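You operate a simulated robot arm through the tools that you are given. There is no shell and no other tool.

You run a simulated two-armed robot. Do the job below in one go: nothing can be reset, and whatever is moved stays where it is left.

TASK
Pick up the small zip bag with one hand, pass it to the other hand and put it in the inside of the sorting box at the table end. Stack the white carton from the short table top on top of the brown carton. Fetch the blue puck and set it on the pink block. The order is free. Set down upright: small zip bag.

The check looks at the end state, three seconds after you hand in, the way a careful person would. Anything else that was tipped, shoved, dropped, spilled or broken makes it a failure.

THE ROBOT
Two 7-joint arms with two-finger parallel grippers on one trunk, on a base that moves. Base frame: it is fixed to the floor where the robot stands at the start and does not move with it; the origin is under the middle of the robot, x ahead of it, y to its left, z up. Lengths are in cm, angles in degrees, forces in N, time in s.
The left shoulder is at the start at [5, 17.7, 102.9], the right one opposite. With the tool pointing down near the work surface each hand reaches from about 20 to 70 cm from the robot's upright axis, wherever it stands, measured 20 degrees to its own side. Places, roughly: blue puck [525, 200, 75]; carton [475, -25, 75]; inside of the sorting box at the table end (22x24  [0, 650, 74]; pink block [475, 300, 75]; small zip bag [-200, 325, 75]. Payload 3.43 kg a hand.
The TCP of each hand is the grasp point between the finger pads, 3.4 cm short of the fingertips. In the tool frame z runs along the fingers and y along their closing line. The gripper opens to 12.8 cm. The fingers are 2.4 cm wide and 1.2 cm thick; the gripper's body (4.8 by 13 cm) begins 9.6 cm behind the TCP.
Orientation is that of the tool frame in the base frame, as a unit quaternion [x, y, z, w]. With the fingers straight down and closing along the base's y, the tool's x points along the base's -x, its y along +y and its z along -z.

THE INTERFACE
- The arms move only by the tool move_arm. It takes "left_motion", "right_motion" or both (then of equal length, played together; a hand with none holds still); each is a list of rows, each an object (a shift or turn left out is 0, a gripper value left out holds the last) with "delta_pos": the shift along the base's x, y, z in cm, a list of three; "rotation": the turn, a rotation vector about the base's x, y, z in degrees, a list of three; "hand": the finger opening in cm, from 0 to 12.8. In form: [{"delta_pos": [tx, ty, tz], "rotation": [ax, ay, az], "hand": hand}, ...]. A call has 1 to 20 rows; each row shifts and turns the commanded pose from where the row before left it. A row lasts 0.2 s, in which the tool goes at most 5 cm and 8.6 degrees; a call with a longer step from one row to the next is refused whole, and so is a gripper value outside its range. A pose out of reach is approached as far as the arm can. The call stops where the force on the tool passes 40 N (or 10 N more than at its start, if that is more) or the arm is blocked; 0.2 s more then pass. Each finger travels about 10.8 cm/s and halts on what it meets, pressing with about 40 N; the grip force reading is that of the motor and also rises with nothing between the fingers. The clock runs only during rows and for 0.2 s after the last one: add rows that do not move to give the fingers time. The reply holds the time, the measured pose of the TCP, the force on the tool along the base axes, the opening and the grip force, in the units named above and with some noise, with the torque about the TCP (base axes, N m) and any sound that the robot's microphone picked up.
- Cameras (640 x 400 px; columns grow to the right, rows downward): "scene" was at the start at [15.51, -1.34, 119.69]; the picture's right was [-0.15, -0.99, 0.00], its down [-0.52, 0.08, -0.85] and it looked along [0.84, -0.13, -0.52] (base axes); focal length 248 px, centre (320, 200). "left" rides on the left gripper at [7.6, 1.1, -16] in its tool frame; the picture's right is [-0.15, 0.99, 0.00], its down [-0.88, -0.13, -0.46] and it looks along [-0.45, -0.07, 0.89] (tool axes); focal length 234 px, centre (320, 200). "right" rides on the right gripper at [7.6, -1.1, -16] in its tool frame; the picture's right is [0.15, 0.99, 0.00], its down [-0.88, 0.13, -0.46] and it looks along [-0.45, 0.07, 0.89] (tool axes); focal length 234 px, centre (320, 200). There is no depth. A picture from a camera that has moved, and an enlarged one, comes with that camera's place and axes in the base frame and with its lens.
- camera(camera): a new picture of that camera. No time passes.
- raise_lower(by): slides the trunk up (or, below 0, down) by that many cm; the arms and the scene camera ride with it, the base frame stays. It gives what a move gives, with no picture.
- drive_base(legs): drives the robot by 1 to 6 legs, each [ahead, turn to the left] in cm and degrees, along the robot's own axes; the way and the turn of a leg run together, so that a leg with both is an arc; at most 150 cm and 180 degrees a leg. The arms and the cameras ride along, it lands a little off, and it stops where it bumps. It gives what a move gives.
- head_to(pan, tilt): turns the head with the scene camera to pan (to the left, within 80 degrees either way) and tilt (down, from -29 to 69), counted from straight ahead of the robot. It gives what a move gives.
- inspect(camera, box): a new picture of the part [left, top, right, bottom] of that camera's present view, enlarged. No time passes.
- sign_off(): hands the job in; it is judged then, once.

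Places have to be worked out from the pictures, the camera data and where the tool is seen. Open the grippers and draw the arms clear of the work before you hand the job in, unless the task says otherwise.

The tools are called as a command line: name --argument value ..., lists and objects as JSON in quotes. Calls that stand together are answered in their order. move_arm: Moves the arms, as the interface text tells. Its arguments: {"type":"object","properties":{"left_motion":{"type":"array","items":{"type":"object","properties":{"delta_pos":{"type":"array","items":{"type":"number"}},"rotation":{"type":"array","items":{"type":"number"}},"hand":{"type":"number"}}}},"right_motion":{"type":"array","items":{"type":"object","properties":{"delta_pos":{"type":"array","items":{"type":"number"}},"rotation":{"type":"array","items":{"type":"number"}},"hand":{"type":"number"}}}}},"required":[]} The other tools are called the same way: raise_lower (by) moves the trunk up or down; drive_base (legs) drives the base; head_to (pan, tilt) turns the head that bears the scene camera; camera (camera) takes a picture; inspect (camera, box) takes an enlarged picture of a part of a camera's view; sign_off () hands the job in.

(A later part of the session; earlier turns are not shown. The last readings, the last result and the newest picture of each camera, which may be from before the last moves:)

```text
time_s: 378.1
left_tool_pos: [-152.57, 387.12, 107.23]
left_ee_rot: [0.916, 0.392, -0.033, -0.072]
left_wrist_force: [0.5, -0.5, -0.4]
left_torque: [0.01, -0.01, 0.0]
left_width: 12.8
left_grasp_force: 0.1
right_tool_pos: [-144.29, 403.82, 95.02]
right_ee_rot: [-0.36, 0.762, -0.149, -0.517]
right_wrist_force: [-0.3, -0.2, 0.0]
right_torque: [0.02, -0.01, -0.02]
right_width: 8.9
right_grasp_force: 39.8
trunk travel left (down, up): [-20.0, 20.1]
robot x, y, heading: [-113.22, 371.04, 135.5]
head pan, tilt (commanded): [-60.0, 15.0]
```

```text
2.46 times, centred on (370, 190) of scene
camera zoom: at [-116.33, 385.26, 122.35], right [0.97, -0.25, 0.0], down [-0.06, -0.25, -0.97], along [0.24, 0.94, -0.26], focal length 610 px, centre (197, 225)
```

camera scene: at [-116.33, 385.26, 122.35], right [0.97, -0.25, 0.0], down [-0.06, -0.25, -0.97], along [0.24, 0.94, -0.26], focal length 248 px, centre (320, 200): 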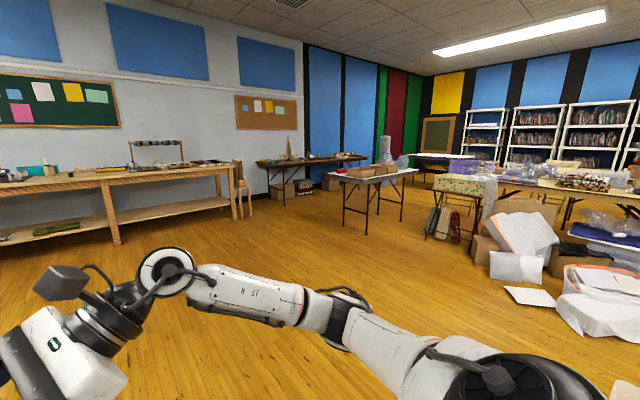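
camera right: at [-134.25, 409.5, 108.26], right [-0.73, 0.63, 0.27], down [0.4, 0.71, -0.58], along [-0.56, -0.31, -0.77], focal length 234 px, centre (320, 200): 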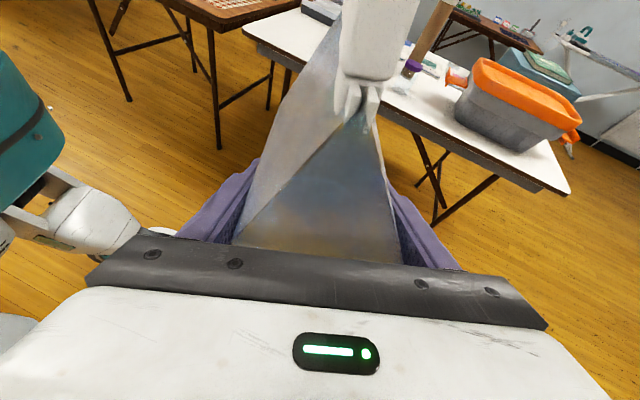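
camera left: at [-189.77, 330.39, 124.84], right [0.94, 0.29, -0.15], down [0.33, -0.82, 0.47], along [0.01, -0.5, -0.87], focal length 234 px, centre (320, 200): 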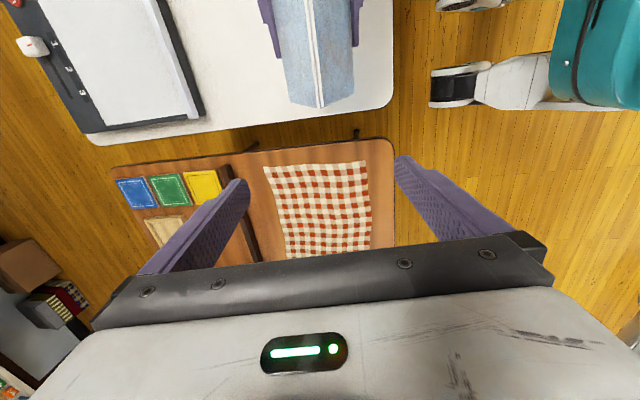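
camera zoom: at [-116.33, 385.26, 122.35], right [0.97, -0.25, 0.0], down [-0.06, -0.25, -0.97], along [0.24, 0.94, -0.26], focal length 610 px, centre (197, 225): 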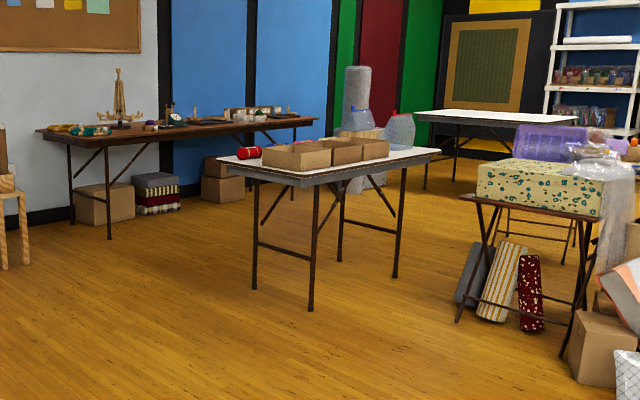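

The sorting box is a low cardboard tray at the near-left end of a table around (0,645). I will do the hand-over right there above the tray; I drive to a stand-off point (−77,612) and face it (heading ~25).

drive_base --legs '[[0, -54], [122, 0], [121, 0], [0, -56.5]]'

head_to --pan 0 --tilt 30

camera --camera "scene"

```text
time_s: 395.0
left_tool_pos: [-50.03, 644.32, 107.29]
left_ee_rot: [0.847, -0.526, 0.041, -0.068]
left_wrist_force: [0.5, 0.4, 0.2]
left_torque: [0.01, 0.02, -0.02]
left_width: 12.77
left_grasp_force: 0.1
right_tool_pos: [-37.15, 630.87, 95.02]
right_ee_rot: [0.417, 0.733, 0.337, -0.419]
right_wrist_force: [-0.5, 0.0, 0.3]
right_torque: [-0.05, 0.01, 0.02]
right_width: 8.91
right_grasp_force: 40.0
trunk travel left (down, up): [-20.0, 20.1]
robot x, y, heading: [-78.28, 612.99, 25.5]
head pan, tilt (commanded): [-60.0, 15.0]
```

```text
time_s: 396.3
left_tool_pos: [-49.79, 644.37, 107.38]
left_ee_rot: [0.846, -0.527, 0.04, -0.067]
left_wrist_force: [-0.4, -0.8, -0.3]
left_torque: [-0.01, -0.02, -0.01]
left_width: 12.8
left_grasp_force: 0.0
right_tool_pos: [-37.15, 630.75, 94.98]
right_ee_rot: [0.417, 0.732, 0.337, -0.419]
right_wrist_force: [1.6, 0.2, -0.9]
right_torque: [0.0, 0.01, 0.03]
right_width: 8.89
right_grasp_force: 40.1
trunk travel left (down, up): [-20.0, 20.1]
robot x, y, heading: [-78.21, 612.72, 25.4]
head pan, tilt (commanded): [0.0, 30.0]
```

```text
taken
camera scene: at [-64.24, 619.76, 119.93], right [0.43, -0.9, 0.0], down [-0.45, -0.21, -0.87], along [0.78, 0.37, -0.5], focal length 248 px, centre (320, 200)
```

scene: 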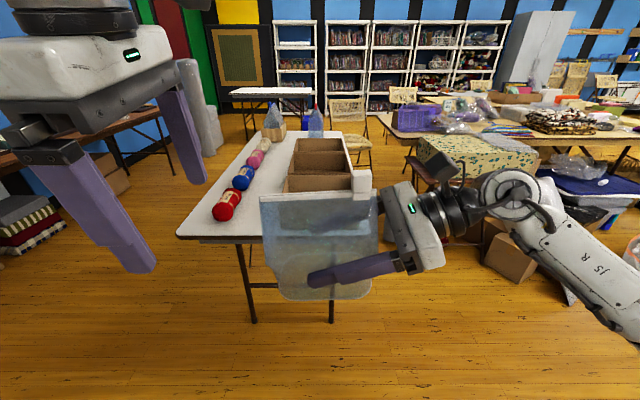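

The bag hides the near compartment; I lower the bag hand by 10 cm (still off the table) to look over it.

move_arm --right_motion '[{"delta_pos": [0, 0, -1]}, {"delta_pos": [0, 0, -2]}, {"delta_pos": [0, 0, -2]}, {"delta_pos": [0, 0, -2]}, {"delta_pos": [0, 0, -2]}, {"delta_pos": [0, 0, -1]}, {}]'

camera --camera "scene"

inspect --camera "scene" --box '[210, 120, 410, 250]'

camera --camera "left"

```text
time_s: 397.9
left_tool_pos: [-50.01, 644.42, 107.28]
left_ee_rot: [0.846, -0.528, 0.041, -0.067]
left_wrist_force: [0.4, -0.6, 0.2]
left_torque: [0.01, 0.01, -0.01]
left_width: 12.81
left_grasp_force: 0.1
right_tool_pos: [-37.23, 630.9, 84.98]
right_ee_rot: [0.418, 0.732, 0.337, -0.419]
right_wrist_force: [0.6, -0.4, -0.1]
right_torque: [0.01, 0.01, 0.0]
right_width: 8.87
right_grasp_force: 39.7
trunk travel left (down, up): [-20.0, 20.1]
robot x, y, heading: [-78.33, 613.09, 25.6]
head pan, tilt (commanded): [0.0, 30.0]
```

```text
taken
camera scene: at [-64.24, 619.77, 119.93], right [0.43, -0.9, 0.0], down [-0.45, -0.22, -0.87], along [0.78, 0.37, -0.5], focal length 248 px, centre (320, 200)
```

scene: 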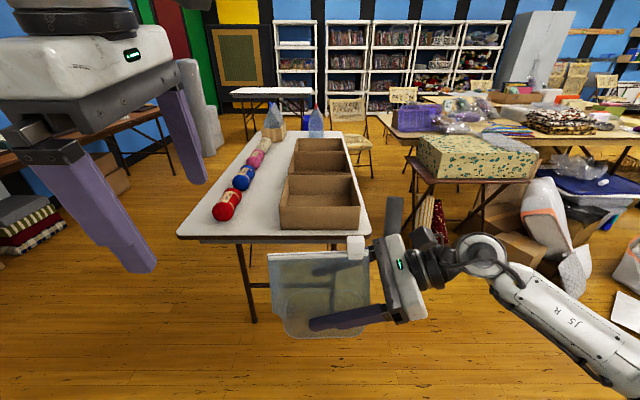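

```text
3.08 times, centred on (310, 185) of scene
camera zoom: at [-64.24, 619.77, 119.93], right [0.43, -0.9, 0.0], down [-0.45, -0.22, -0.87], along [0.78, 0.37, -0.5], focal length 762 px, centre (351, 246)
```

zoom: 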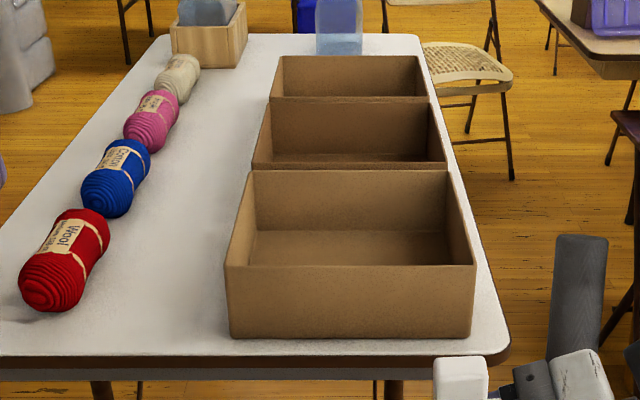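

```text
taken
camera left: at [-49.9, 636.03, 122.87], right [-0.94, -0.3, -0.15], down [-0.34, 0.81, 0.47], along [-0.02, 0.5, -0.87], focal length 234 px, centre (320, 200)
```

left: 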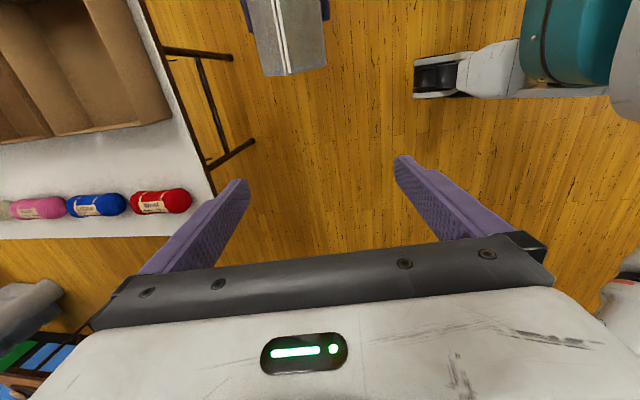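

The near compartment is ~24 (across) × 22 cm, walls to z≈82.6, centre ≈(0.6,650.8). I raise the bag well above the walls and drive 40 cm ahead.

move_arm --right_motion '[{"delta_pos": [0, 0, 1]}, {"delta_pos": [0, 0, 2]}, {"delta_pos": [0, 0, 2]}, {"delta_pos": [0, 0, 2]}, {"delta_pos": [0, 0, 2]}, {"delta_pos": [0, 0, 2]}, {"delta_pos": [0, 0, 2]}, {"delta_pos": [0, 0, 1.5]}, {}]'

drive_base --legs '[[20, 0], [20, 0]]'

head_to --pan 0 --tilt 45

camera --camera "scene"

camera --camera "left"

```text
time_s: 399.9
left_tool_pos: [-49.98, 644.43, 107.21]
left_ee_rot: [0.846, -0.527, 0.04, -0.068]
left_wrist_force: [0.0, 0.8, 0.4]
left_torque: [0.0, -0.01, 0.02]
left_width: 12.8
left_grasp_force: 0.0
right_tool_pos: [-37.19, 630.87, 99.54]
right_ee_rot: [0.419, 0.732, 0.338, -0.418]
right_wrist_force: [-0.3, 0.4, 0.2]
right_torque: [0.0, 0.01, -0.04]
right_width: 8.9
right_grasp_force: 39.8
trunk travel left (down, up): [-20.0, 20.1]
robot x, y, heading: [-78.7, 612.7, 25.4]
head pan, tilt (commanded): [0.0, 30.0]
```

```text
time_s: 402.7
left_tool_pos: [-13.66, 661.45, 107.28]
left_ee_rot: [0.845, -0.528, 0.039, -0.068]
left_wrist_force: [-0.7, -0.4, 0.3]
left_torque: [-0.03, -0.01, 0.01]
left_width: 12.8
left_grasp_force: 0.2
right_tool_pos: [-0.91, 647.97, 99.48]
right_ee_rot: [0.419, 0.732, 0.337, -0.418]
right_wrist_force: [-0.3, 0.9, -0.3]
right_torque: [0.02, -0.01, 0.04]
right_width: 8.9
right_grasp_force: 39.5
trunk travel left (down, up): [-20.0, 20.1]
robot x, y, heading: [-41.94, 630.35, 25.4]
head pan, tilt (commanded): [0.0, 30.0]
```

```text
time_s: 403.4
left_tool_pos: [-13.73, 661.43, 107.25]
left_ee_rot: [0.845, -0.528, 0.041, -0.067]
left_wrist_force: [-0.3, -0.4, -0.3]
left_torque: [0.0, -0.01, 0.0]
left_width: 12.82
left_grasp_force: 0.1
right_tool_pos: [-0.93, 647.91, 99.59]
right_ee_rot: [0.419, 0.731, 0.338, -0.418]
right_wrist_force: [-0.3, -0.2, -0.6]
right_torque: [0.04, 0.01, -0.04]
right_width: 8.89
right_grasp_force: 40.1
trunk travel left (down, up): [-20.0, 20.1]
robot x, y, heading: [-42.14, 629.87, 25.3]
head pan, tilt (commanded): [0.0, 45.0]
```

```text
taken
camera scene: at [-28.84, 636.52, 117.67], right [0.43, -0.9, 0.0], down [-0.64, -0.3, -0.71], along [0.64, 0.3, -0.71], focal length 248 px, centre (320, 200)
```

scene: 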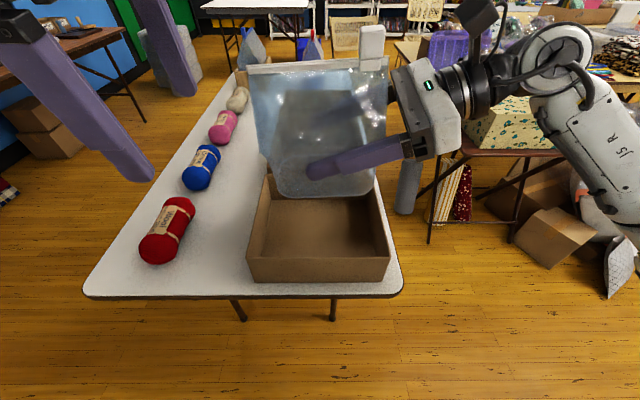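

```text
taken
camera left: at [-13.62, 653.11, 122.87], right [-0.94, -0.3, -0.15], down [-0.33, 0.81, 0.47], along [-0.02, 0.5, -0.87], focal length 234 px, centre (320, 200)
```

left: 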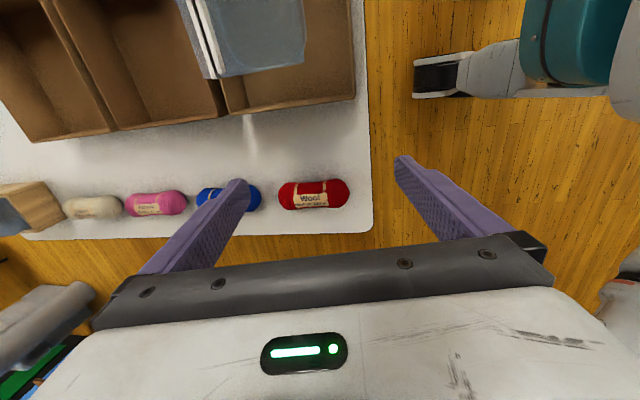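

inspect --camera "scene" --box '[220, 150, 420, 300]'

inspect --camera "scene" --box '[230, 10, 430, 210]'

inspect --camera "left" --box '[160, 0, 380, 130]'

```text
2.67 times, centred on (320, 225) of scene
camera zoom: at [-28.84, 636.52, 117.67], right [0.43, -0.9, 0.0], down [-0.64, -0.3, -0.71], along [0.64, 0.3, -0.71], focal length 661 px, centre (320, 133)
```

zoom: 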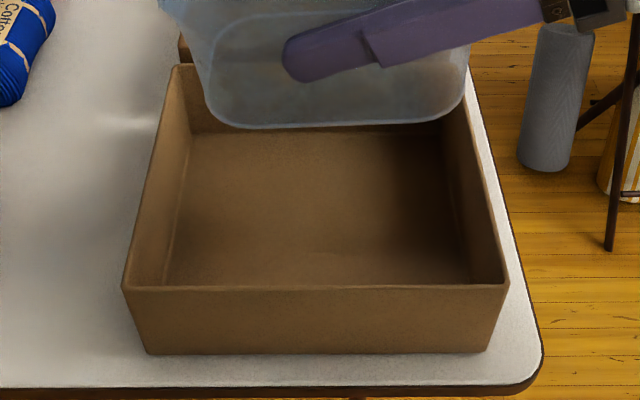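

```text
2.00 times, centred on (330, 110) of scene
camera zoom: at [-28.84, 636.52, 117.67], right [0.43, -0.9, 0.0], down [-0.64, -0.3, -0.71], along [0.64, 0.3, -0.71], focal length 496 px, centre (300, 380)
```

zoom: 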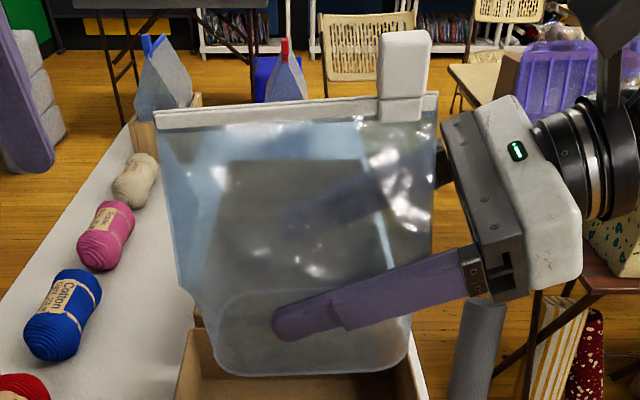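

```text
2.91 times, centred on (270, 65) of left
camera zoom: at [-13.62, 653.11, 122.87], right [-0.94, -0.3, -0.15], down [-0.33, 0.81, 0.47], along [-0.02, 0.5, -0.87], focal length 681 px, centre (466, 593)
```

zoom: 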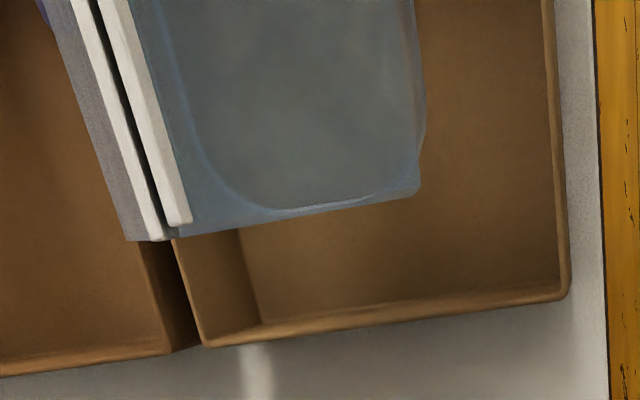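

Compartment centre ≈(0.2,650.4). I shift the bag ~1 cm to the centre and lower it partly into the compartment (bag bottom ~3 cm above its floor) for the hand-over.

move_arm --right_motion '[{"delta_pos": [0.25, 0.5, -0.8]}, {"delta_pos": [0.25, 0.5, -1.5]}, {"delta_pos": [0.25, 0.46, -1.8]}, {"delta_pos": [0, 0, -2]}, {"delta_pos": [0, 0, -2]}, {"delta_pos": [0, 0, -2]}, {"delta_pos": [0, 0, -1.6]}, {"delta_pos": [0, 0, -1]}, {}]'

camera --camera "scene"

inspect --camera "scene" --box '[220, 90, 440, 290]'

camera --camera "right"

```text
time_s: 405.4
left_tool_pos: [-13.66, 661.45, 107.22]
left_ee_rot: [0.845, -0.528, 0.04, -0.068]
left_wrist_force: [0.1, -0.5, 0.2]
left_torque: [0.0, 0.03, 0.03]
left_width: 12.79
left_grasp_force: 0.0
right_tool_pos: [-0.21, 649.42, 86.7]
right_ee_rot: [0.419, 0.732, 0.338, -0.418]
right_wrist_force: [0.6, -0.2, 0.6]
right_torque: [0.02, 0.02, 0.0]
right_width: 8.89
right_grasp_force: 39.7
trunk travel left (down, up): [-20.0, 20.1]
robot x, y, heading: [-42.54, 630.26, 25.4]
head pan, tilt (commanded): [0.0, 45.0]
```

```text
taken
camera scene: at [-28.85, 636.52, 117.67], right [0.43, -0.9, 0.0], down [-0.64, -0.3, -0.71], along [0.64, 0.3, -0.71], focal length 248 px, centre (320, 200)
```

scene: 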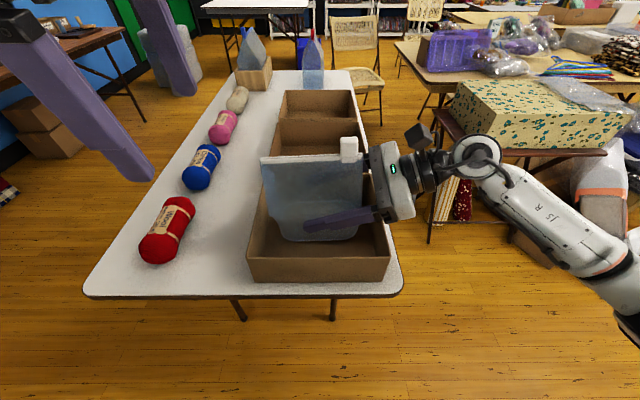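

```text
2.00 times, centred on (330, 190) of scene
camera zoom: at [-28.85, 636.52, 117.67], right [0.43, -0.9, 0.0], down [-0.64, -0.3, -0.71], along [0.64, 0.3, -0.71], focal length 496 px, centre (300, 220)
```

zoom: 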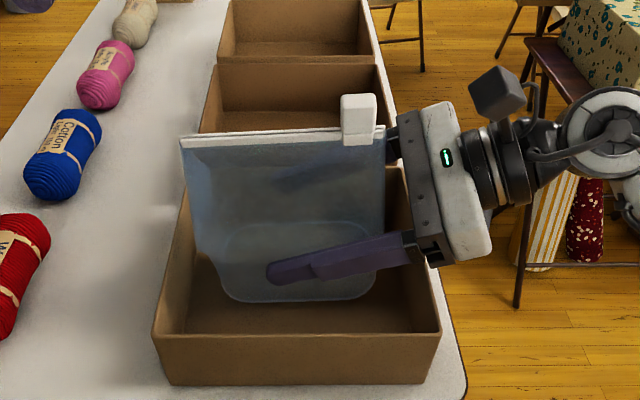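

```text
taken
camera right: at [1.74, 637.79, 100.06], right [0.84, 0.46, 0.27], down [0.53, -0.62, -0.58], along [-0.1, 0.63, -0.77], focal length 234 px, centre (320, 200)
```

right: 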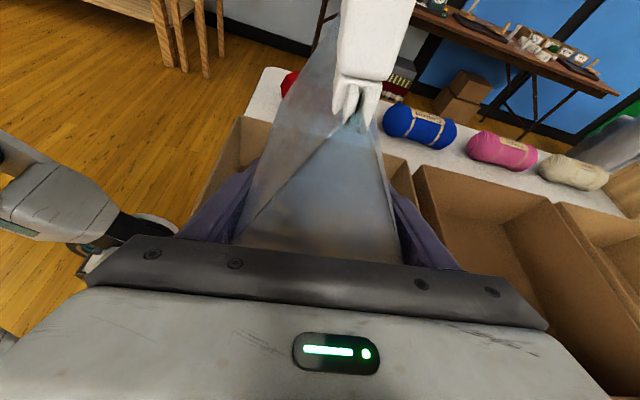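

The bag hangs over the compartment floor. For the left grasp I lean the left tool 12° to the left (so its camera clears the slider) and bring it above the bag's left part.

move_arm --left_motion '[{"rotation": [-5.42, -2.57, 0]}, {"rotation": [-5.42, -2.57, 0]}, {"delta_pos": [1.47, -0.97, -0.7]}, {"delta_pos": [1.47, -0.97, -0.7]}, {"delta_pos": [1.47, -0.97, -0.7]}, {"delta_pos": [1.47, -0.97, -0.7]}, {"delta_pos": [1.47, -0.97, -0.7]}, {}]'

camera --camera "left"

inspect --camera "scene" --box '[180, 50, 440, 290]'

```text
time_s: 407.2
left_tool_pos: [-6.37, 656.71, 103.78]
left_ee_rot: [0.845, -0.52, 0.127, -0.011]
left_wrist_force: [0.7, -1.2, 0.6]
left_torque: [-0.03, -0.03, -0.02]
left_width: 12.8
left_grasp_force: 0.1
right_tool_pos: [-0.11, 649.38, 86.81]
right_ee_rot: [0.419, 0.732, 0.338, -0.418]
right_wrist_force: [-0.7, -0.1, -0.1]
right_torque: [0.02, -0.01, 0.02]
right_width: 8.9
right_grasp_force: 40.2
trunk travel left (down, up): [-20.0, 20.1]
robot x, y, heading: [-42.52, 629.82, 25.2]
head pan, tilt (commanded): [0.0, 45.0]
```

```text
taken
camera left: at [-7.72, 651.34, 120.64], right [-0.93, -0.33, -0.18], down [-0.37, 0.89, 0.28], along [0.07, 0.33, -0.94], focal length 234 px, centre (320, 200)
```

left: 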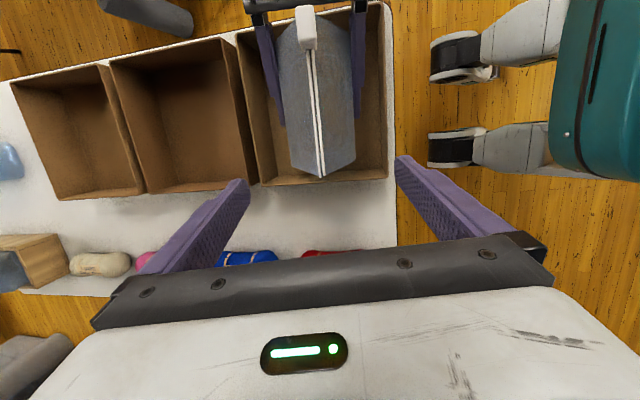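

```text
1.67 times, centred on (310, 170) of scene
camera zoom: at [-28.84, 636.52, 117.67], right [0.43, -0.9, 0.0], down [-0.64, -0.3, -0.71], along [0.64, 0.3, -0.71], focal length 413 px, centre (337, 250)
```

zoom: 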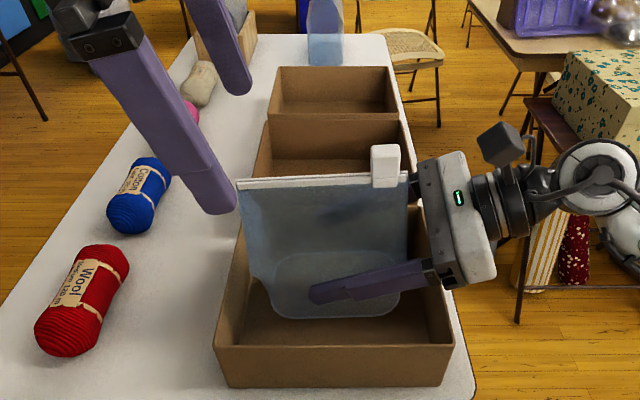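

Triangulation puts the zipped rim at z≈96, u≈−2, matching the fingers' centre line. I lower the left hand along its axis to straddle the bag deeply (TCP z≈88).

move_arm --left_motion '[{"delta_pos": [0.47, -0.25, -2.2]}, {"delta_pos": [0.47, -0.25, -2.2]}, {"delta_pos": [0.47, -0.25, -2.2]}, {"delta_pos": [0.47, -0.25, -2.2]}, {}]'

camera --camera "left"

inspect --camera "scene" --box '[200, 60, 440, 290]'

```text
time_s: 408.4
left_tool_pos: [-4.56, 655.73, 95.03]
left_ee_rot: [0.845, -0.519, 0.127, -0.01]
left_wrist_force: [0.0, 0.7, 0.5]
left_torque: [0.03, -0.02, 0.0]
left_width: 12.79
left_grasp_force: 0.0
right_tool_pos: [-0.25, 649.32, 86.81]
right_ee_rot: [0.418, 0.732, 0.337, -0.418]
right_wrist_force: [0.6, -0.2, 0.0]
right_torque: [0.01, -0.02, 0.0]
right_width: 8.87
right_grasp_force: 39.8
trunk travel left (down, up): [-20.0, 20.1]
robot x, y, heading: [-42.18, 629.94, 25.5]
head pan, tilt (commanded): [0.0, 45.0]
```

```text
taken
camera left: at [-5.85, 650.39, 111.8], right [-0.93, -0.33, -0.18], down [-0.37, 0.89, 0.28], along [0.07, 0.33, -0.94], focal length 234 px, centre (320, 200)
```

left: 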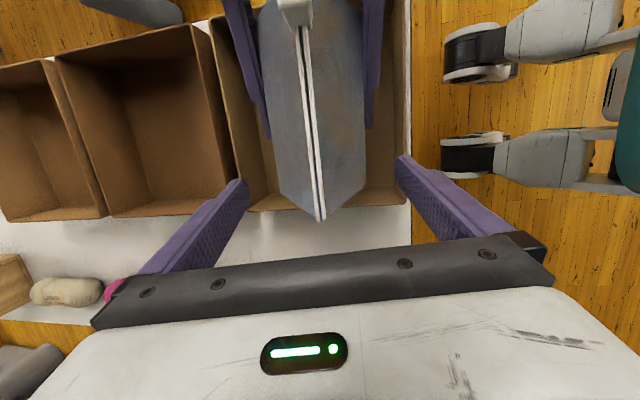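

```text
1.74 times, centred on (320, 175) of scene
camera zoom: at [-28.84, 636.52, 117.67], right [0.43, -0.9, 0.0], down [-0.64, -0.3, -0.71], along [0.64, 0.3, -0.71], focal length 431 px, centre (320, 244)
```

zoom: 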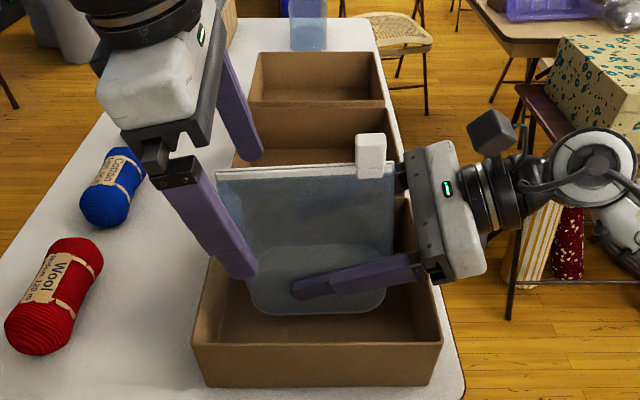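

Well centred. I continue down to TCP z≈88.2.

move_arm --left_motion '[{"delta_pos": [0.5, -0.26, -2.3]}, {"delta_pos": [0.5, -0.26, -2.3]}, {"delta_pos": [0.5, -0.26, -2.2]}, {}]'

camera --camera "left"

inspect --camera "scene" --box '[200, 60, 440, 290]'

```text
time_s: 409.4
left_tool_pos: [-2.92, 654.85, 88.12]
left_ee_rot: [0.845, -0.519, 0.126, -0.01]
left_wrist_force: [-0.2, -0.3, -0.1]
left_torque: [0.02, -0.01, 0.04]
left_width: 12.79
left_grasp_force: 0.1
right_tool_pos: [-0.12, 649.35, 86.79]
right_ee_rot: [0.419, 0.732, 0.338, -0.418]
right_wrist_force: [-0.1, -0.8, 0.3]
right_torque: [0.01, 0.01, 0.0]
right_width: 8.88
right_grasp_force: 39.9
trunk travel left (down, up): [-20.0, 20.1]
robot x, y, heading: [-41.91, 630.16, 25.4]
head pan, tilt (commanded): [0.0, 45.0]
```

```text
taken
camera left: at [-4.31, 649.57, 105.01], right [-0.93, -0.33, -0.18], down [-0.37, 0.89, 0.28], along [0.07, 0.33, -0.94], focal length 234 px, centre (320, 200)
```

left: 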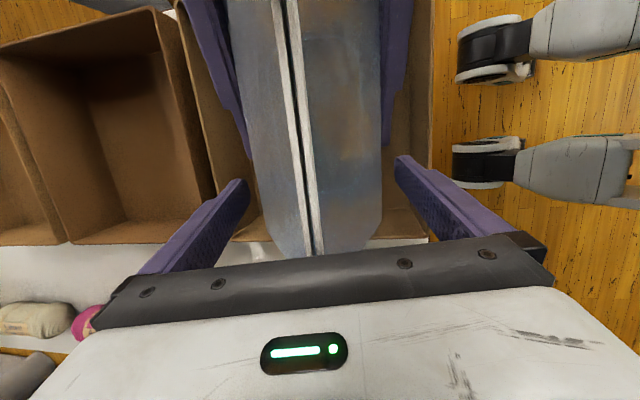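

```text
1.74 times, centred on (320, 175) of scene
camera zoom: at [-28.84, 636.52, 117.67], right [0.43, -0.9, 0.0], down [-0.64, -0.3, -0.71], along [0.64, 0.3, -0.71], focal length 431 px, centre (320, 244)
```

zoom: 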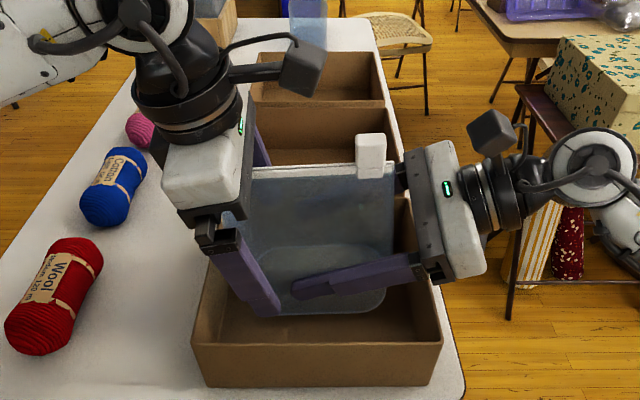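

Both hands are placed without contact between their fingers. I close the left grip stepwise.

move_arm --left_motion '[{"hand": 11.5}, {"hand": 10.5}, {"hand": 9.8}, {"hand": 9.3}, {}]'

move_arm --left_motion '[{"hand": 8.8}, {"hand": 8.3}, {"hand": 7.8}, {}]'

camera --camera "left"

inspect --camera "scene" --box '[200, 60, 440, 290]'

```text
time_s: 410.6
left_tool_pos: [-2.91, 654.82, 88.13]
left_ee_rot: [0.846, -0.518, 0.128, -0.01]
left_wrist_force: [0.0, 0.4, -0.4]
left_torque: [0.0, 0.0, 0.02]
left_width: 9.31
left_grasp_force: 0.0
right_tool_pos: [-0.32, 649.41, 86.97]
right_ee_rot: [0.42, 0.732, 0.338, -0.417]
right_wrist_force: [-0.4, -0.7, -0.4]
right_torque: [-0.03, 0.02, 0.02]
right_width: 8.87
right_grasp_force: 39.6
trunk travel left (down, up): [-20.0, 20.1]
robot x, y, heading: [-41.88, 630.05, 25.3]
head pan, tilt (commanded): [0.0, 45.0]
```

```text
time_s: 411.6
left_tool_pos: [-3.12, 654.82, 88.02]
left_ee_rot: [0.845, -0.52, 0.127, -0.01]
left_wrist_force: [-3.2, -0.1, 0.6]
left_torque: [-0.18, 0.37, -0.96]
left_width: 8.91
left_grasp_force: 40.1
right_tool_pos: [-0.27, 649.44, 86.81]
right_ee_rot: [0.419, 0.732, 0.338, -0.417]
right_wrist_force: [3.3, 0.3, -0.4]
right_torque: [0.14, -0.36, 0.8]
right_width: 8.89
right_grasp_force: 40.5
trunk travel left (down, up): [-20.0, 20.1]
robot x, y, heading: [-42.27, 629.31, 25.4]
head pan, tilt (commanded): [0.0, 45.0]
```

```text
taken
camera left: at [-4.35, 649.54, 105.03], right [-0.93, -0.33, -0.18], down [-0.37, 0.89, 0.28], along [0.07, 0.33, -0.94], focal length 234 px, centre (320, 200)
```

left: 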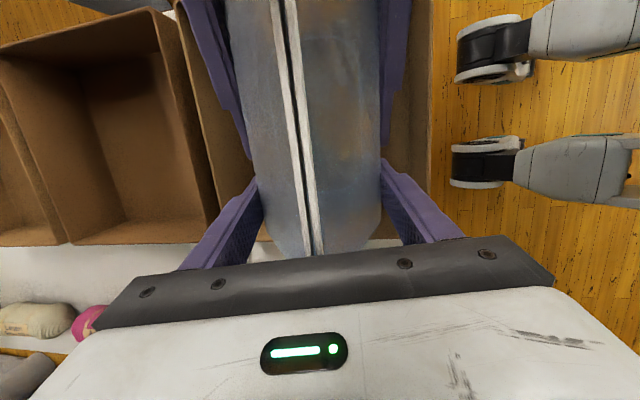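

```text
1.74 times, centred on (320, 175) of scene
camera zoom: at [-28.85, 636.52, 117.67], right [0.43, -0.9, 0.0], down [-0.64, -0.3, -0.71], along [0.64, 0.3, -0.71], focal length 431 px, centre (320, 244)
```

zoom: 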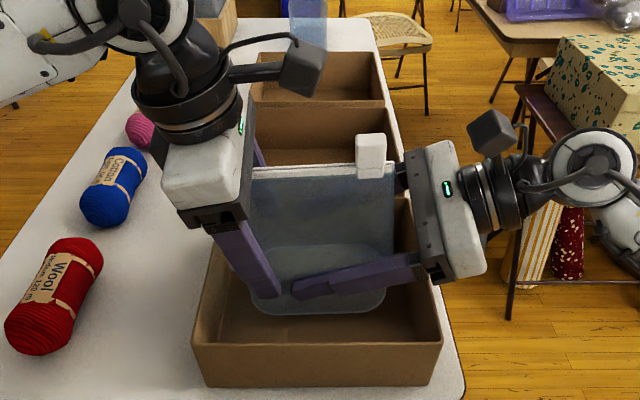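

The left hand holds the firm lower part too (8.91 cm, 40 N, negligible side forces). Now I open the right hand slowly.

move_arm --right_motion '[{"hand": 9}, {"hand": 9.3}, {"hand": 9.8}, {"hand": 10.5}, {"hand": 11.5}, {}]'

camera --camera "left"

inspect --camera "scene" --box '[200, 60, 440, 290]'

```text
time_s: 413.0
left_tool_pos: [-2.97, 654.87, 88.09]
left_ee_rot: [0.845, -0.519, 0.128, -0.011]
left_wrist_force: [-0.5, 0.3, 0.1]
left_torque: [0.02, -0.02, -0.01]
left_width: 8.87
left_grasp_force: 39.7
right_tool_pos: [-0.23, 649.37, 86.83]
right_ee_rot: [0.419, 0.732, 0.338, -0.418]
right_wrist_force: [0.4, -0.5, -0.4]
right_torque: [0.0, -0.06, 0.03]
right_width: 11.47
right_grasp_force: 0.0
trunk travel left (down, up): [-20.0, 20.1]
robot x, y, heading: [-42.2, 629.94, 25.3]
head pan, tilt (commanded): [0.0, 45.0]
```

```text
taken
camera left: at [-4.32, 649.57, 105.04], right [-0.93, -0.33, -0.18], down [-0.37, 0.89, 0.28], along [0.07, 0.33, -0.94], focal length 234 px, centre (320, 200)
```

left: 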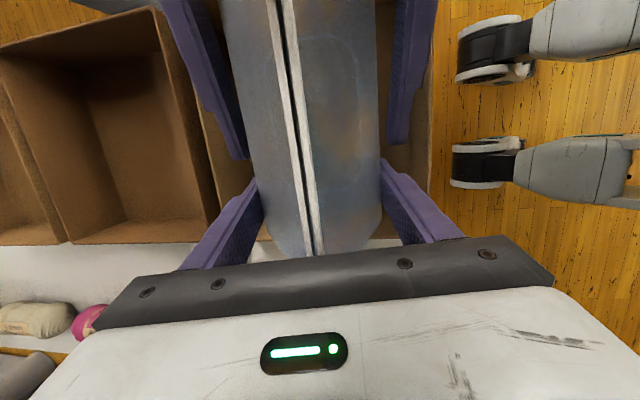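

```text
1.74 times, centred on (320, 175) of scene
camera zoom: at [-28.85, 636.52, 117.67], right [0.43, -0.9, 0.0], down [-0.64, -0.3, -0.71], along [0.64, 0.3, -0.71], focal length 431 px, centre (320, 244)
```

zoom: 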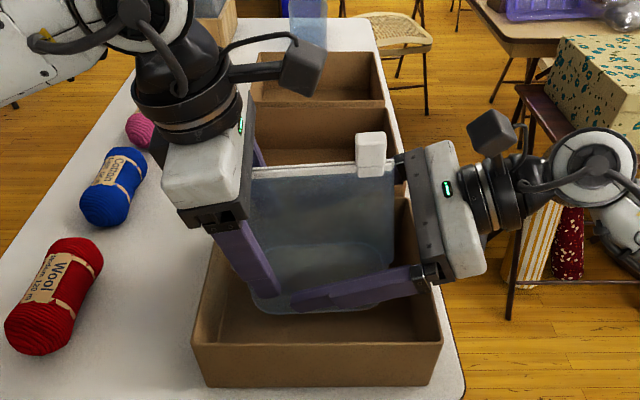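

The left hand alone holds the bag steadily. I retract the right hand along its tool axis, then upward.

move_arm --right_motion '[{"hand": 12.8}, {"delta_pos": [0.5, -1.27, 0.64]}, {"delta_pos": [0.66, -1.69, 0.85]}, {"delta_pos": [0.66, -1.69, 0.85]}, {"delta_pos": [0.66, -1.69, 0.85]}, {"delta_pos": [0.66, -1.69, 0.85]}, {"delta_pos": [0.66, -1.69, 0.85]}, {"delta_pos": [0.3, -1, 1.5]}, {"delta_pos": [0, 0, 2]}, {"delta_pos": [0, 0, 2]}, {"delta_pos": [-1.5, -0.7, 1]}, {"delta_pos": [-1.5, -0.7, 0]}, {}]'

camera --camera "scene"

inspect --camera "scene" --box '[200, 60, 440, 290]'

camera --camera "left"

```text
time_s: 415.8
left_tool_pos: [-2.97, 654.91, 88.16]
left_ee_rot: [0.845, -0.519, 0.127, -0.011]
left_wrist_force: [-0.7, 0.8, 0.2]
left_torque: [0.0, -0.02, -0.03]
left_width: 8.83
left_grasp_force: 40.1
right_tool_pos: [0.73, 637.18, 98.3]
right_ee_rot: [0.419, 0.731, 0.339, -0.418]
right_wrist_force: [0.1, 0.3, 0.5]
right_torque: [0.01, -0.01, 0.0]
right_width: 12.79
right_grasp_force: 0.0
trunk travel left (down, up): [-20.0, 20.1]
robot x, y, heading: [-42.64, 630.52, 25.0]
head pan, tilt (commanded): [0.0, 45.0]
```

```text
taken
camera scene: at [-28.85, 636.52, 117.67], right [0.43, -0.9, 0.0], down [-0.64, -0.3, -0.71], along [0.64, 0.3, -0.71], focal length 248 px, centre (320, 200)
```

scene: 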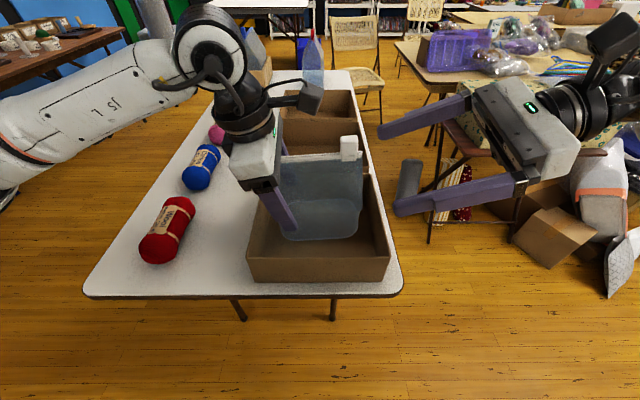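

```text
1.74 times, centred on (320, 175) of scene
camera zoom: at [-28.85, 636.52, 117.67], right [0.43, -0.9, 0.0], down [-0.64, -0.3, -0.71], along [0.64, 0.3, -0.71], focal length 431 px, centre (320, 244)
```

zoom: 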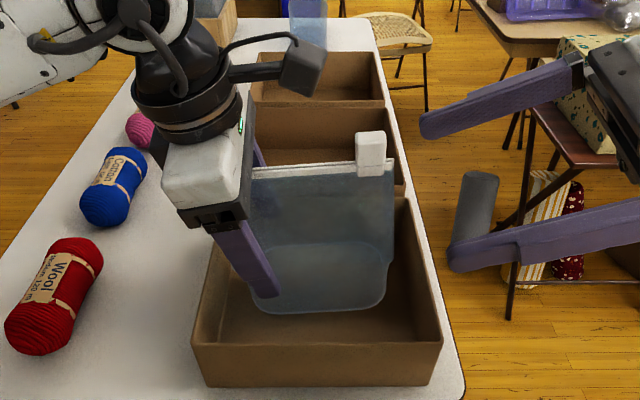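

```text
taken
camera left: at [-4.32, 649.57, 105.04], right [-0.93, -0.33, -0.18], down [-0.37, 0.89, 0.28], along [0.07, 0.33, -0.94], focal length 234 px, centre (320, 200)
```

left: 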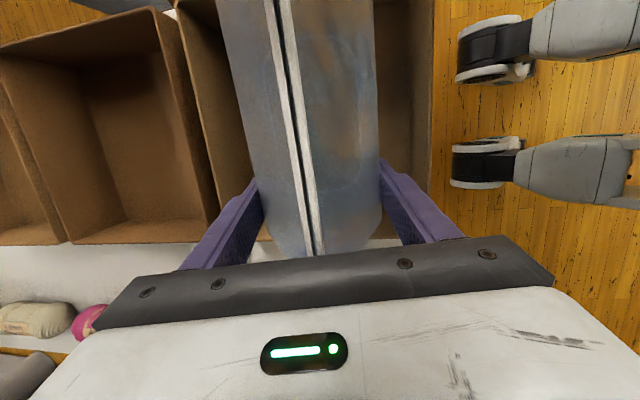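

The bag hangs level in the left hand. I shift it 1 cm to the middle and lower it toward the compartment floor.

move_arm --left_motion '[{"delta_pos": [0.2, -0.45, -0.5]}, {"delta_pos": [0.2, -0.45, -0.8]}, {"delta_pos": [0, 0, -1]}, {"delta_pos": [0, 0, -1]}, {"delta_pos": [0, 0, -0.7]}, {}]'

move_arm --left_motion '[{"delta_pos": [0, 0, -0.3]}, {"delta_pos": [0, 0, -0.2]}, {}]'

inspect --camera "scene" --box '[200, 60, 440, 290]'

```text
time_s: 417.2
left_tool_pos: [-2.58, 654.03, 84.1]
left_ee_rot: [0.845, -0.519, 0.127, -0.011]
left_wrist_force: [0.7, -0.2, 0.2]
left_torque: [0.02, 0.01, -0.03]
left_width: 8.87
left_grasp_force: 39.8
right_tool_pos: [0.83, 637.16, 98.34]
right_ee_rot: [0.418, 0.732, 0.338, -0.418]
right_wrist_force: [-0.5, -0.2, 0.2]
right_torque: [-0.01, -0.03, 0.0]
right_width: 12.79
right_grasp_force: 0.0
trunk travel left (down, up): [-20.0, 20.1]
robot x, y, heading: [-41.73, 629.94, 25.2]
head pan, tilt (commanded): [0.0, 45.0]
```

```text
time_s: 418.0
left_tool_pos: [-2.65, 653.91, 83.94]
left_ee_rot: [0.845, -0.519, 0.128, -0.012]
left_wrist_force: [-0.2, 1.5, 10.8]
left_torque: [0.09, 0.45, -0.03]
left_width: 8.87
left_grasp_force: 39.5
right_tool_pos: [0.85, 637.16, 98.3]
right_ee_rot: [0.419, 0.731, 0.339, -0.418]
right_wrist_force: [0.0, 0.2, 0.1]
right_torque: [-0.03, 0.05, 0.0]
right_width: 12.8
right_grasp_force: 0.0
trunk travel left (down, up): [-20.0, 20.1]
robot x, y, heading: [-42.18, 630.28, 25.3]
head pan, tilt (commanded): [0.0, 45.0]
```

```text
1.74 times, centred on (320, 175) of scene
camera zoom: at [-28.91, 636.49, 117.7], right [0.43, -0.9, 0.0], down [-0.64, -0.3, -0.71], along [0.64, 0.3, -0.71], focal length 431 px, centre (320, 244)
```

zoom: 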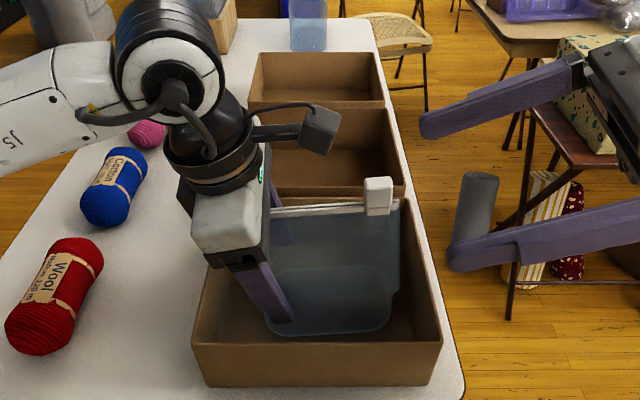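

Contact is at the front-left edge (torque shows it ~3.5 cm toward me), so the base is tilted slightly. I lift a hair, rotate the bag back ~3°, and touch down again.

move_arm --left_motion '[{"delta_pos": [0, 0, 0.5]}, {"rotation": [-1.28, 2.71, 0]}, {}, {"delta_pos": [0, 0, -0.3]}, {"delta_pos": [0, 0, -0.2]}, {}]'

move_arm --left_motion '[{"delta_pos": [0, 0, -0.15]}, {"delta_pos": [0, 0, -0.1]}, {}]'

```text
time_s: 419.4
left_tool_pos: [-2.65, 653.91, 83.72]
left_ee_rot: [0.848, -0.518, 0.113, 0.011]
left_wrist_force: [-0.7, 0.8, 0.6]
left_torque: [0.02, 0.06, 0.0]
left_width: 8.82
left_grasp_force: 40.0
right_tool_pos: [0.89, 637.36, 98.29]
right_ee_rot: [0.419, 0.732, 0.338, -0.417]
right_wrist_force: [0.6, 0.1, 0.4]
right_torque: [0.04, -0.02, -0.03]
right_width: 12.78
right_grasp_force: 0.0
trunk travel left (down, up): [-20.0, 20.1]
robot x, y, heading: [-42.38, 629.96, 25.3]
head pan, tilt (commanded): [0.0, 45.0]
```

```text
time_s: 420.2
left_tool_pos: [-2.75, 653.96, 83.53]
left_ee_rot: [0.848, -0.518, 0.115, 0.01]
left_wrist_force: [1.0, 1.5, 17.9]
left_torque: [0.15, 0.72, -0.05]
left_width: 8.83
left_grasp_force: 39.6
right_tool_pos: [0.8, 637.25, 98.25]
right_ee_rot: [0.418, 0.732, 0.338, -0.417]
right_wrist_force: [-0.4, -0.4, 0.2]
right_torque: [-0.06, -0.01, 0.0]
right_width: 12.83
right_grasp_force: 0.0
trunk travel left (down, up): [-20.0, 20.1]
robot x, y, heading: [-41.83, 630.2, 25.4]
head pan, tilt (commanded): [0.0, 45.0]
```

camera --camera "right"

inspect --camera "right" --box '[200, 0, 460, 230]'

```text
taken
camera right: at [2.74, 625.61, 111.6], right [0.84, 0.46, 0.27], down [0.53, -0.62, -0.58], along [-0.1, 0.63, -0.77], focal length 234 px, centre (320, 200)
```

right: 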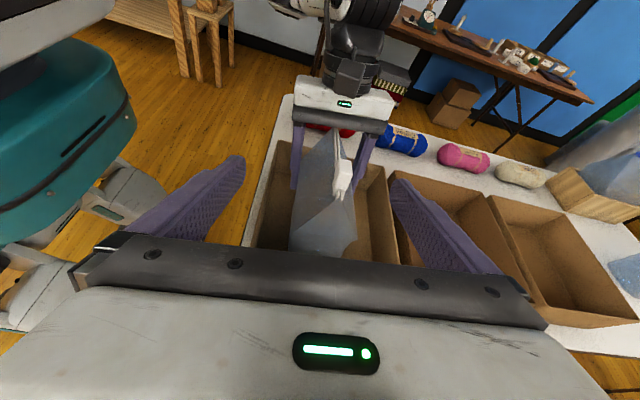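

```text
1.74 times, centred on (330, 115) of right
camera zoom: at [2.74, 625.61, 111.6], right [0.84, 0.46, 0.27], down [0.53, -0.62, -0.58], along [-0.1, 0.63, -0.77], focal length 407 px, centre (303, 348)
```

zoom: 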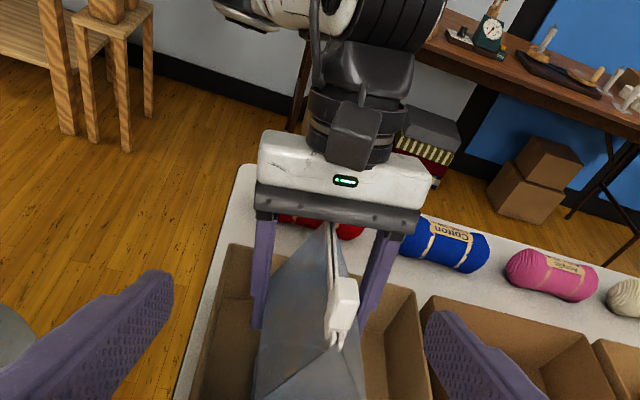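

move_arm --left_motion '[{"delta_pos": [0, 0, 0.6]}, {"rotation": [-1.71, 3.62, 0]}, {}, {"delta_pos": [0, 0, -0.3]}, {"delta_pos": [0, 0, -0.3]}, {}]'

move_arm --left_motion '[{"delta_pos": [0, 0, -0.2]}, {"delta_pos": [0, 0, -0.1]}, {}]'

inspect --camera "scene" --box '[200, 60, 440, 290]'

```text
time_s: 421.6
left_tool_pos: [-2.58, 653.8, 83.38]
left_ee_rot: [0.851, -0.515, 0.094, 0.039]
left_wrist_force: [1.1, 0.0, 0.2]
left_torque: [0.01, 0.03, 0.03]
left_width: 8.84
left_grasp_force: 39.9
right_tool_pos: [0.91, 637.21, 98.34]
right_ee_rot: [0.419, 0.732, 0.338, -0.419]
right_wrist_force: [-0.2, 0.5, 1.0]
right_torque: [-0.01, 0.01, -0.03]
right_width: 12.82
right_grasp_force: 0.2
trunk travel left (down, up): [-20.0, 20.1]
robot x, y, heading: [-42.46, 630.03, 25.4]
head pan, tilt (commanded): [0.0, 45.0]
```

```text
time_s: 422.4
left_tool_pos: [-2.64, 653.95, 83.31]
left_ee_rot: [0.852, -0.514, 0.096, 0.038]
left_wrist_force: [0.4, 1.7, 17.8]
left_torque: [0.16, 0.86, -0.08]
left_width: 8.84
left_grasp_force: 40.3
right_tool_pos: [0.88, 637.15, 98.29]
right_ee_rot: [0.418, 0.732, 0.338, -0.418]
right_wrist_force: [0.3, -0.3, -1.2]
right_torque: [-0.01, -0.03, 0.01]
right_width: 12.81
right_grasp_force: 0.1
trunk travel left (down, up): [-20.0, 20.1]
robot x, y, heading: [-42.25, 629.7, 25.4]
head pan, tilt (commanded): [0.0, 45.0]
```

```text
1.74 times, centred on (320, 175) of scene
camera zoom: at [-28.94, 636.47, 117.71], right [0.43, -0.9, 0.0], down [-0.64, -0.3, -0.71], along [0.64, 0.3, -0.71], focal length 431 px, centre (320, 244)
```

zoom: 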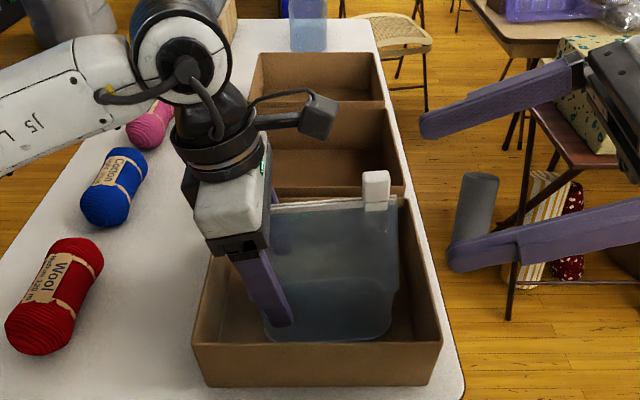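

Still front-edge contact. I repeat with another 5° back-rotation.

move_arm --left_motion '[{"delta_pos": [0, 0, 0.7]}, {"rotation": [-2.14, 4.52, 0]}, {}, {"delta_pos": [0, 0, -0.4]}, {"delta_pos": [0, 0, -0.4]}, {}]'

move_arm --left_motion '[{"delta_pos": [0, 0, -0.2]}, {"delta_pos": [0, 0, -0.15]}, {}]'

inspect --camera "scene" --box '[200, 60, 440, 290]'

camera --camera "right"

```text
time_s: 423.8
left_tool_pos: [-2.78, 653.88, 83.23]
left_ee_rot: [0.852, -0.512, 0.073, 0.074]
left_wrist_force: [-4.0, 0.2, 22.4]
left_torque: [0.92, -0.29, 0.16]
left_width: 8.84
left_grasp_force: 40.0
right_tool_pos: [0.67, 637.13, 98.4]
right_ee_rot: [0.418, 0.732, 0.338, -0.418]
right_wrist_force: [0.1, 0.5, 0.4]
right_torque: [0.02, 0.0, -0.04]
right_width: 12.78
right_grasp_force: 0.0
trunk travel left (down, up): [-20.0, 20.1]
robot x, y, heading: [-42.13, 630.02, 25.3]
head pan, tilt (commanded): [0.0, 45.0]
```

```text
time_s: 424.6
left_tool_pos: [-2.75, 653.78, 83.01]
left_ee_rot: [0.852, -0.512, 0.072, 0.075]
left_wrist_force: [-6.1, -3.5, 31.6]
left_torque: [0.86, -0.32, 0.14]
left_width: 8.89
left_grasp_force: 40.1
right_tool_pos: [0.75, 637.09, 98.35]
right_ee_rot: [0.419, 0.731, 0.34, -0.417]
right_wrist_force: [0.2, 0.3, 0.5]
right_torque: [0.0, 0.0, 0.0]
right_width: 12.81
right_grasp_force: 0.0
trunk travel left (down, up): [-20.0, 20.1]
robot x, y, heading: [-42.37, 630.21, 25.5]
head pan, tilt (commanded): [0.0, 45.0]
```

```text
1.74 times, centred on (320, 175) of scene
camera zoom: at [-29.09, 636.36, 117.72], right [0.43, -0.9, 0.0], down [-0.64, -0.3, -0.71], along [0.64, 0.3, -0.7], focal length 431 px, centre (320, 244)
```

zoom: 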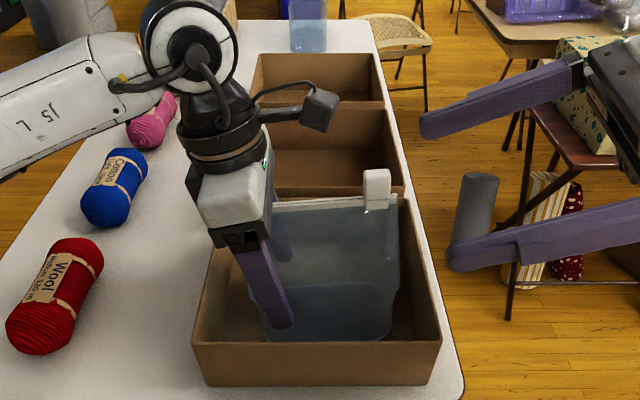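

```text
taken
camera right: at [2.6, 625.5, 111.66], right [0.84, 0.46, 0.28], down [0.53, -0.62, -0.58], along [-0.1, 0.63, -0.77], focal length 234 px, centre (320, 200)
```

right: 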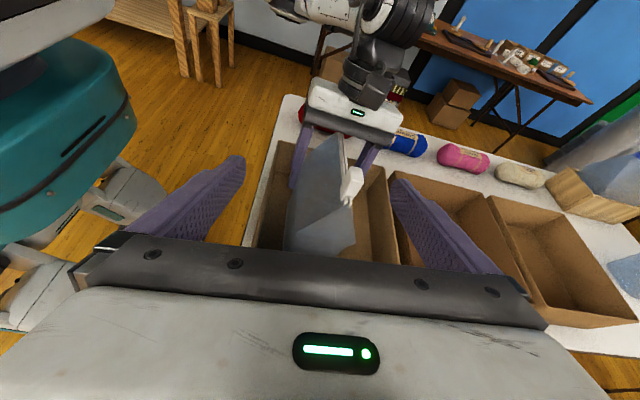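

Contact flipped to the back-left corner, so level lies ~2–3° before this. I rotate back 2.5°, raise the left side by 2°, and touch down again.

move_arm --left_motion '[{"delta_pos": [0, 0, 0.8]}, {"rotation": [1.07, -2.26, 0]}, {"rotation": [1.81, 0.86, 0]}, {}, {"delta_pos": [0, 0, -0.3]}, {"delta_pos": [0, 0, -0.2]}, {}]'

move_arm --left_motion '[{"delta_pos": [0, 0, -0.15]}, {"delta_pos": [0, 0, -0.1]}, {}]'

```text
time_s: 426.2
left_tool_pos: [-2.56, 653.94, 83.01]
left_ee_rot: [0.855, -0.513, 0.068, 0.048]
left_wrist_force: [0.0, 0.5, 2.1]
left_torque: [0.05, 0.11, 0.0]
left_width: 8.85
left_grasp_force: 39.9
right_tool_pos: [0.89, 637.24, 98.21]
right_ee_rot: [0.419, 0.732, 0.338, -0.418]
right_wrist_force: [0.4, -0.1, -0.4]
right_torque: [0.0, -0.01, -0.02]
right_width: 12.82
right_grasp_force: 0.0
trunk travel left (down, up): [-20.0, 20.1]
robot x, y, heading: [-42.48, 630.1, 25.2]
head pan, tilt (commanded): [0.0, 45.0]
```

```text
time_s: 427.0
left_tool_pos: [-2.65, 653.83, 82.97]
left_ee_rot: [0.854, -0.513, 0.07, 0.047]
left_wrist_force: [0.6, 2.4, 20.0]
left_torque: [0.14, 0.95, -0.05]
left_width: 8.85
left_grasp_force: 39.5
right_tool_pos: [0.76, 637.18, 98.31]
right_ee_rot: [0.418, 0.732, 0.338, -0.419]
right_wrist_force: [0.5, -0.8, -0.1]
right_torque: [-0.01, 0.0, 0.03]
right_width: 12.79
right_grasp_force: 0.0
trunk travel left (down, up): [-20.0, 20.1]
robot x, y, heading: [-42.12, 630.39, 25.4]
head pan, tilt (commanded): [0.0, 45.0]
```

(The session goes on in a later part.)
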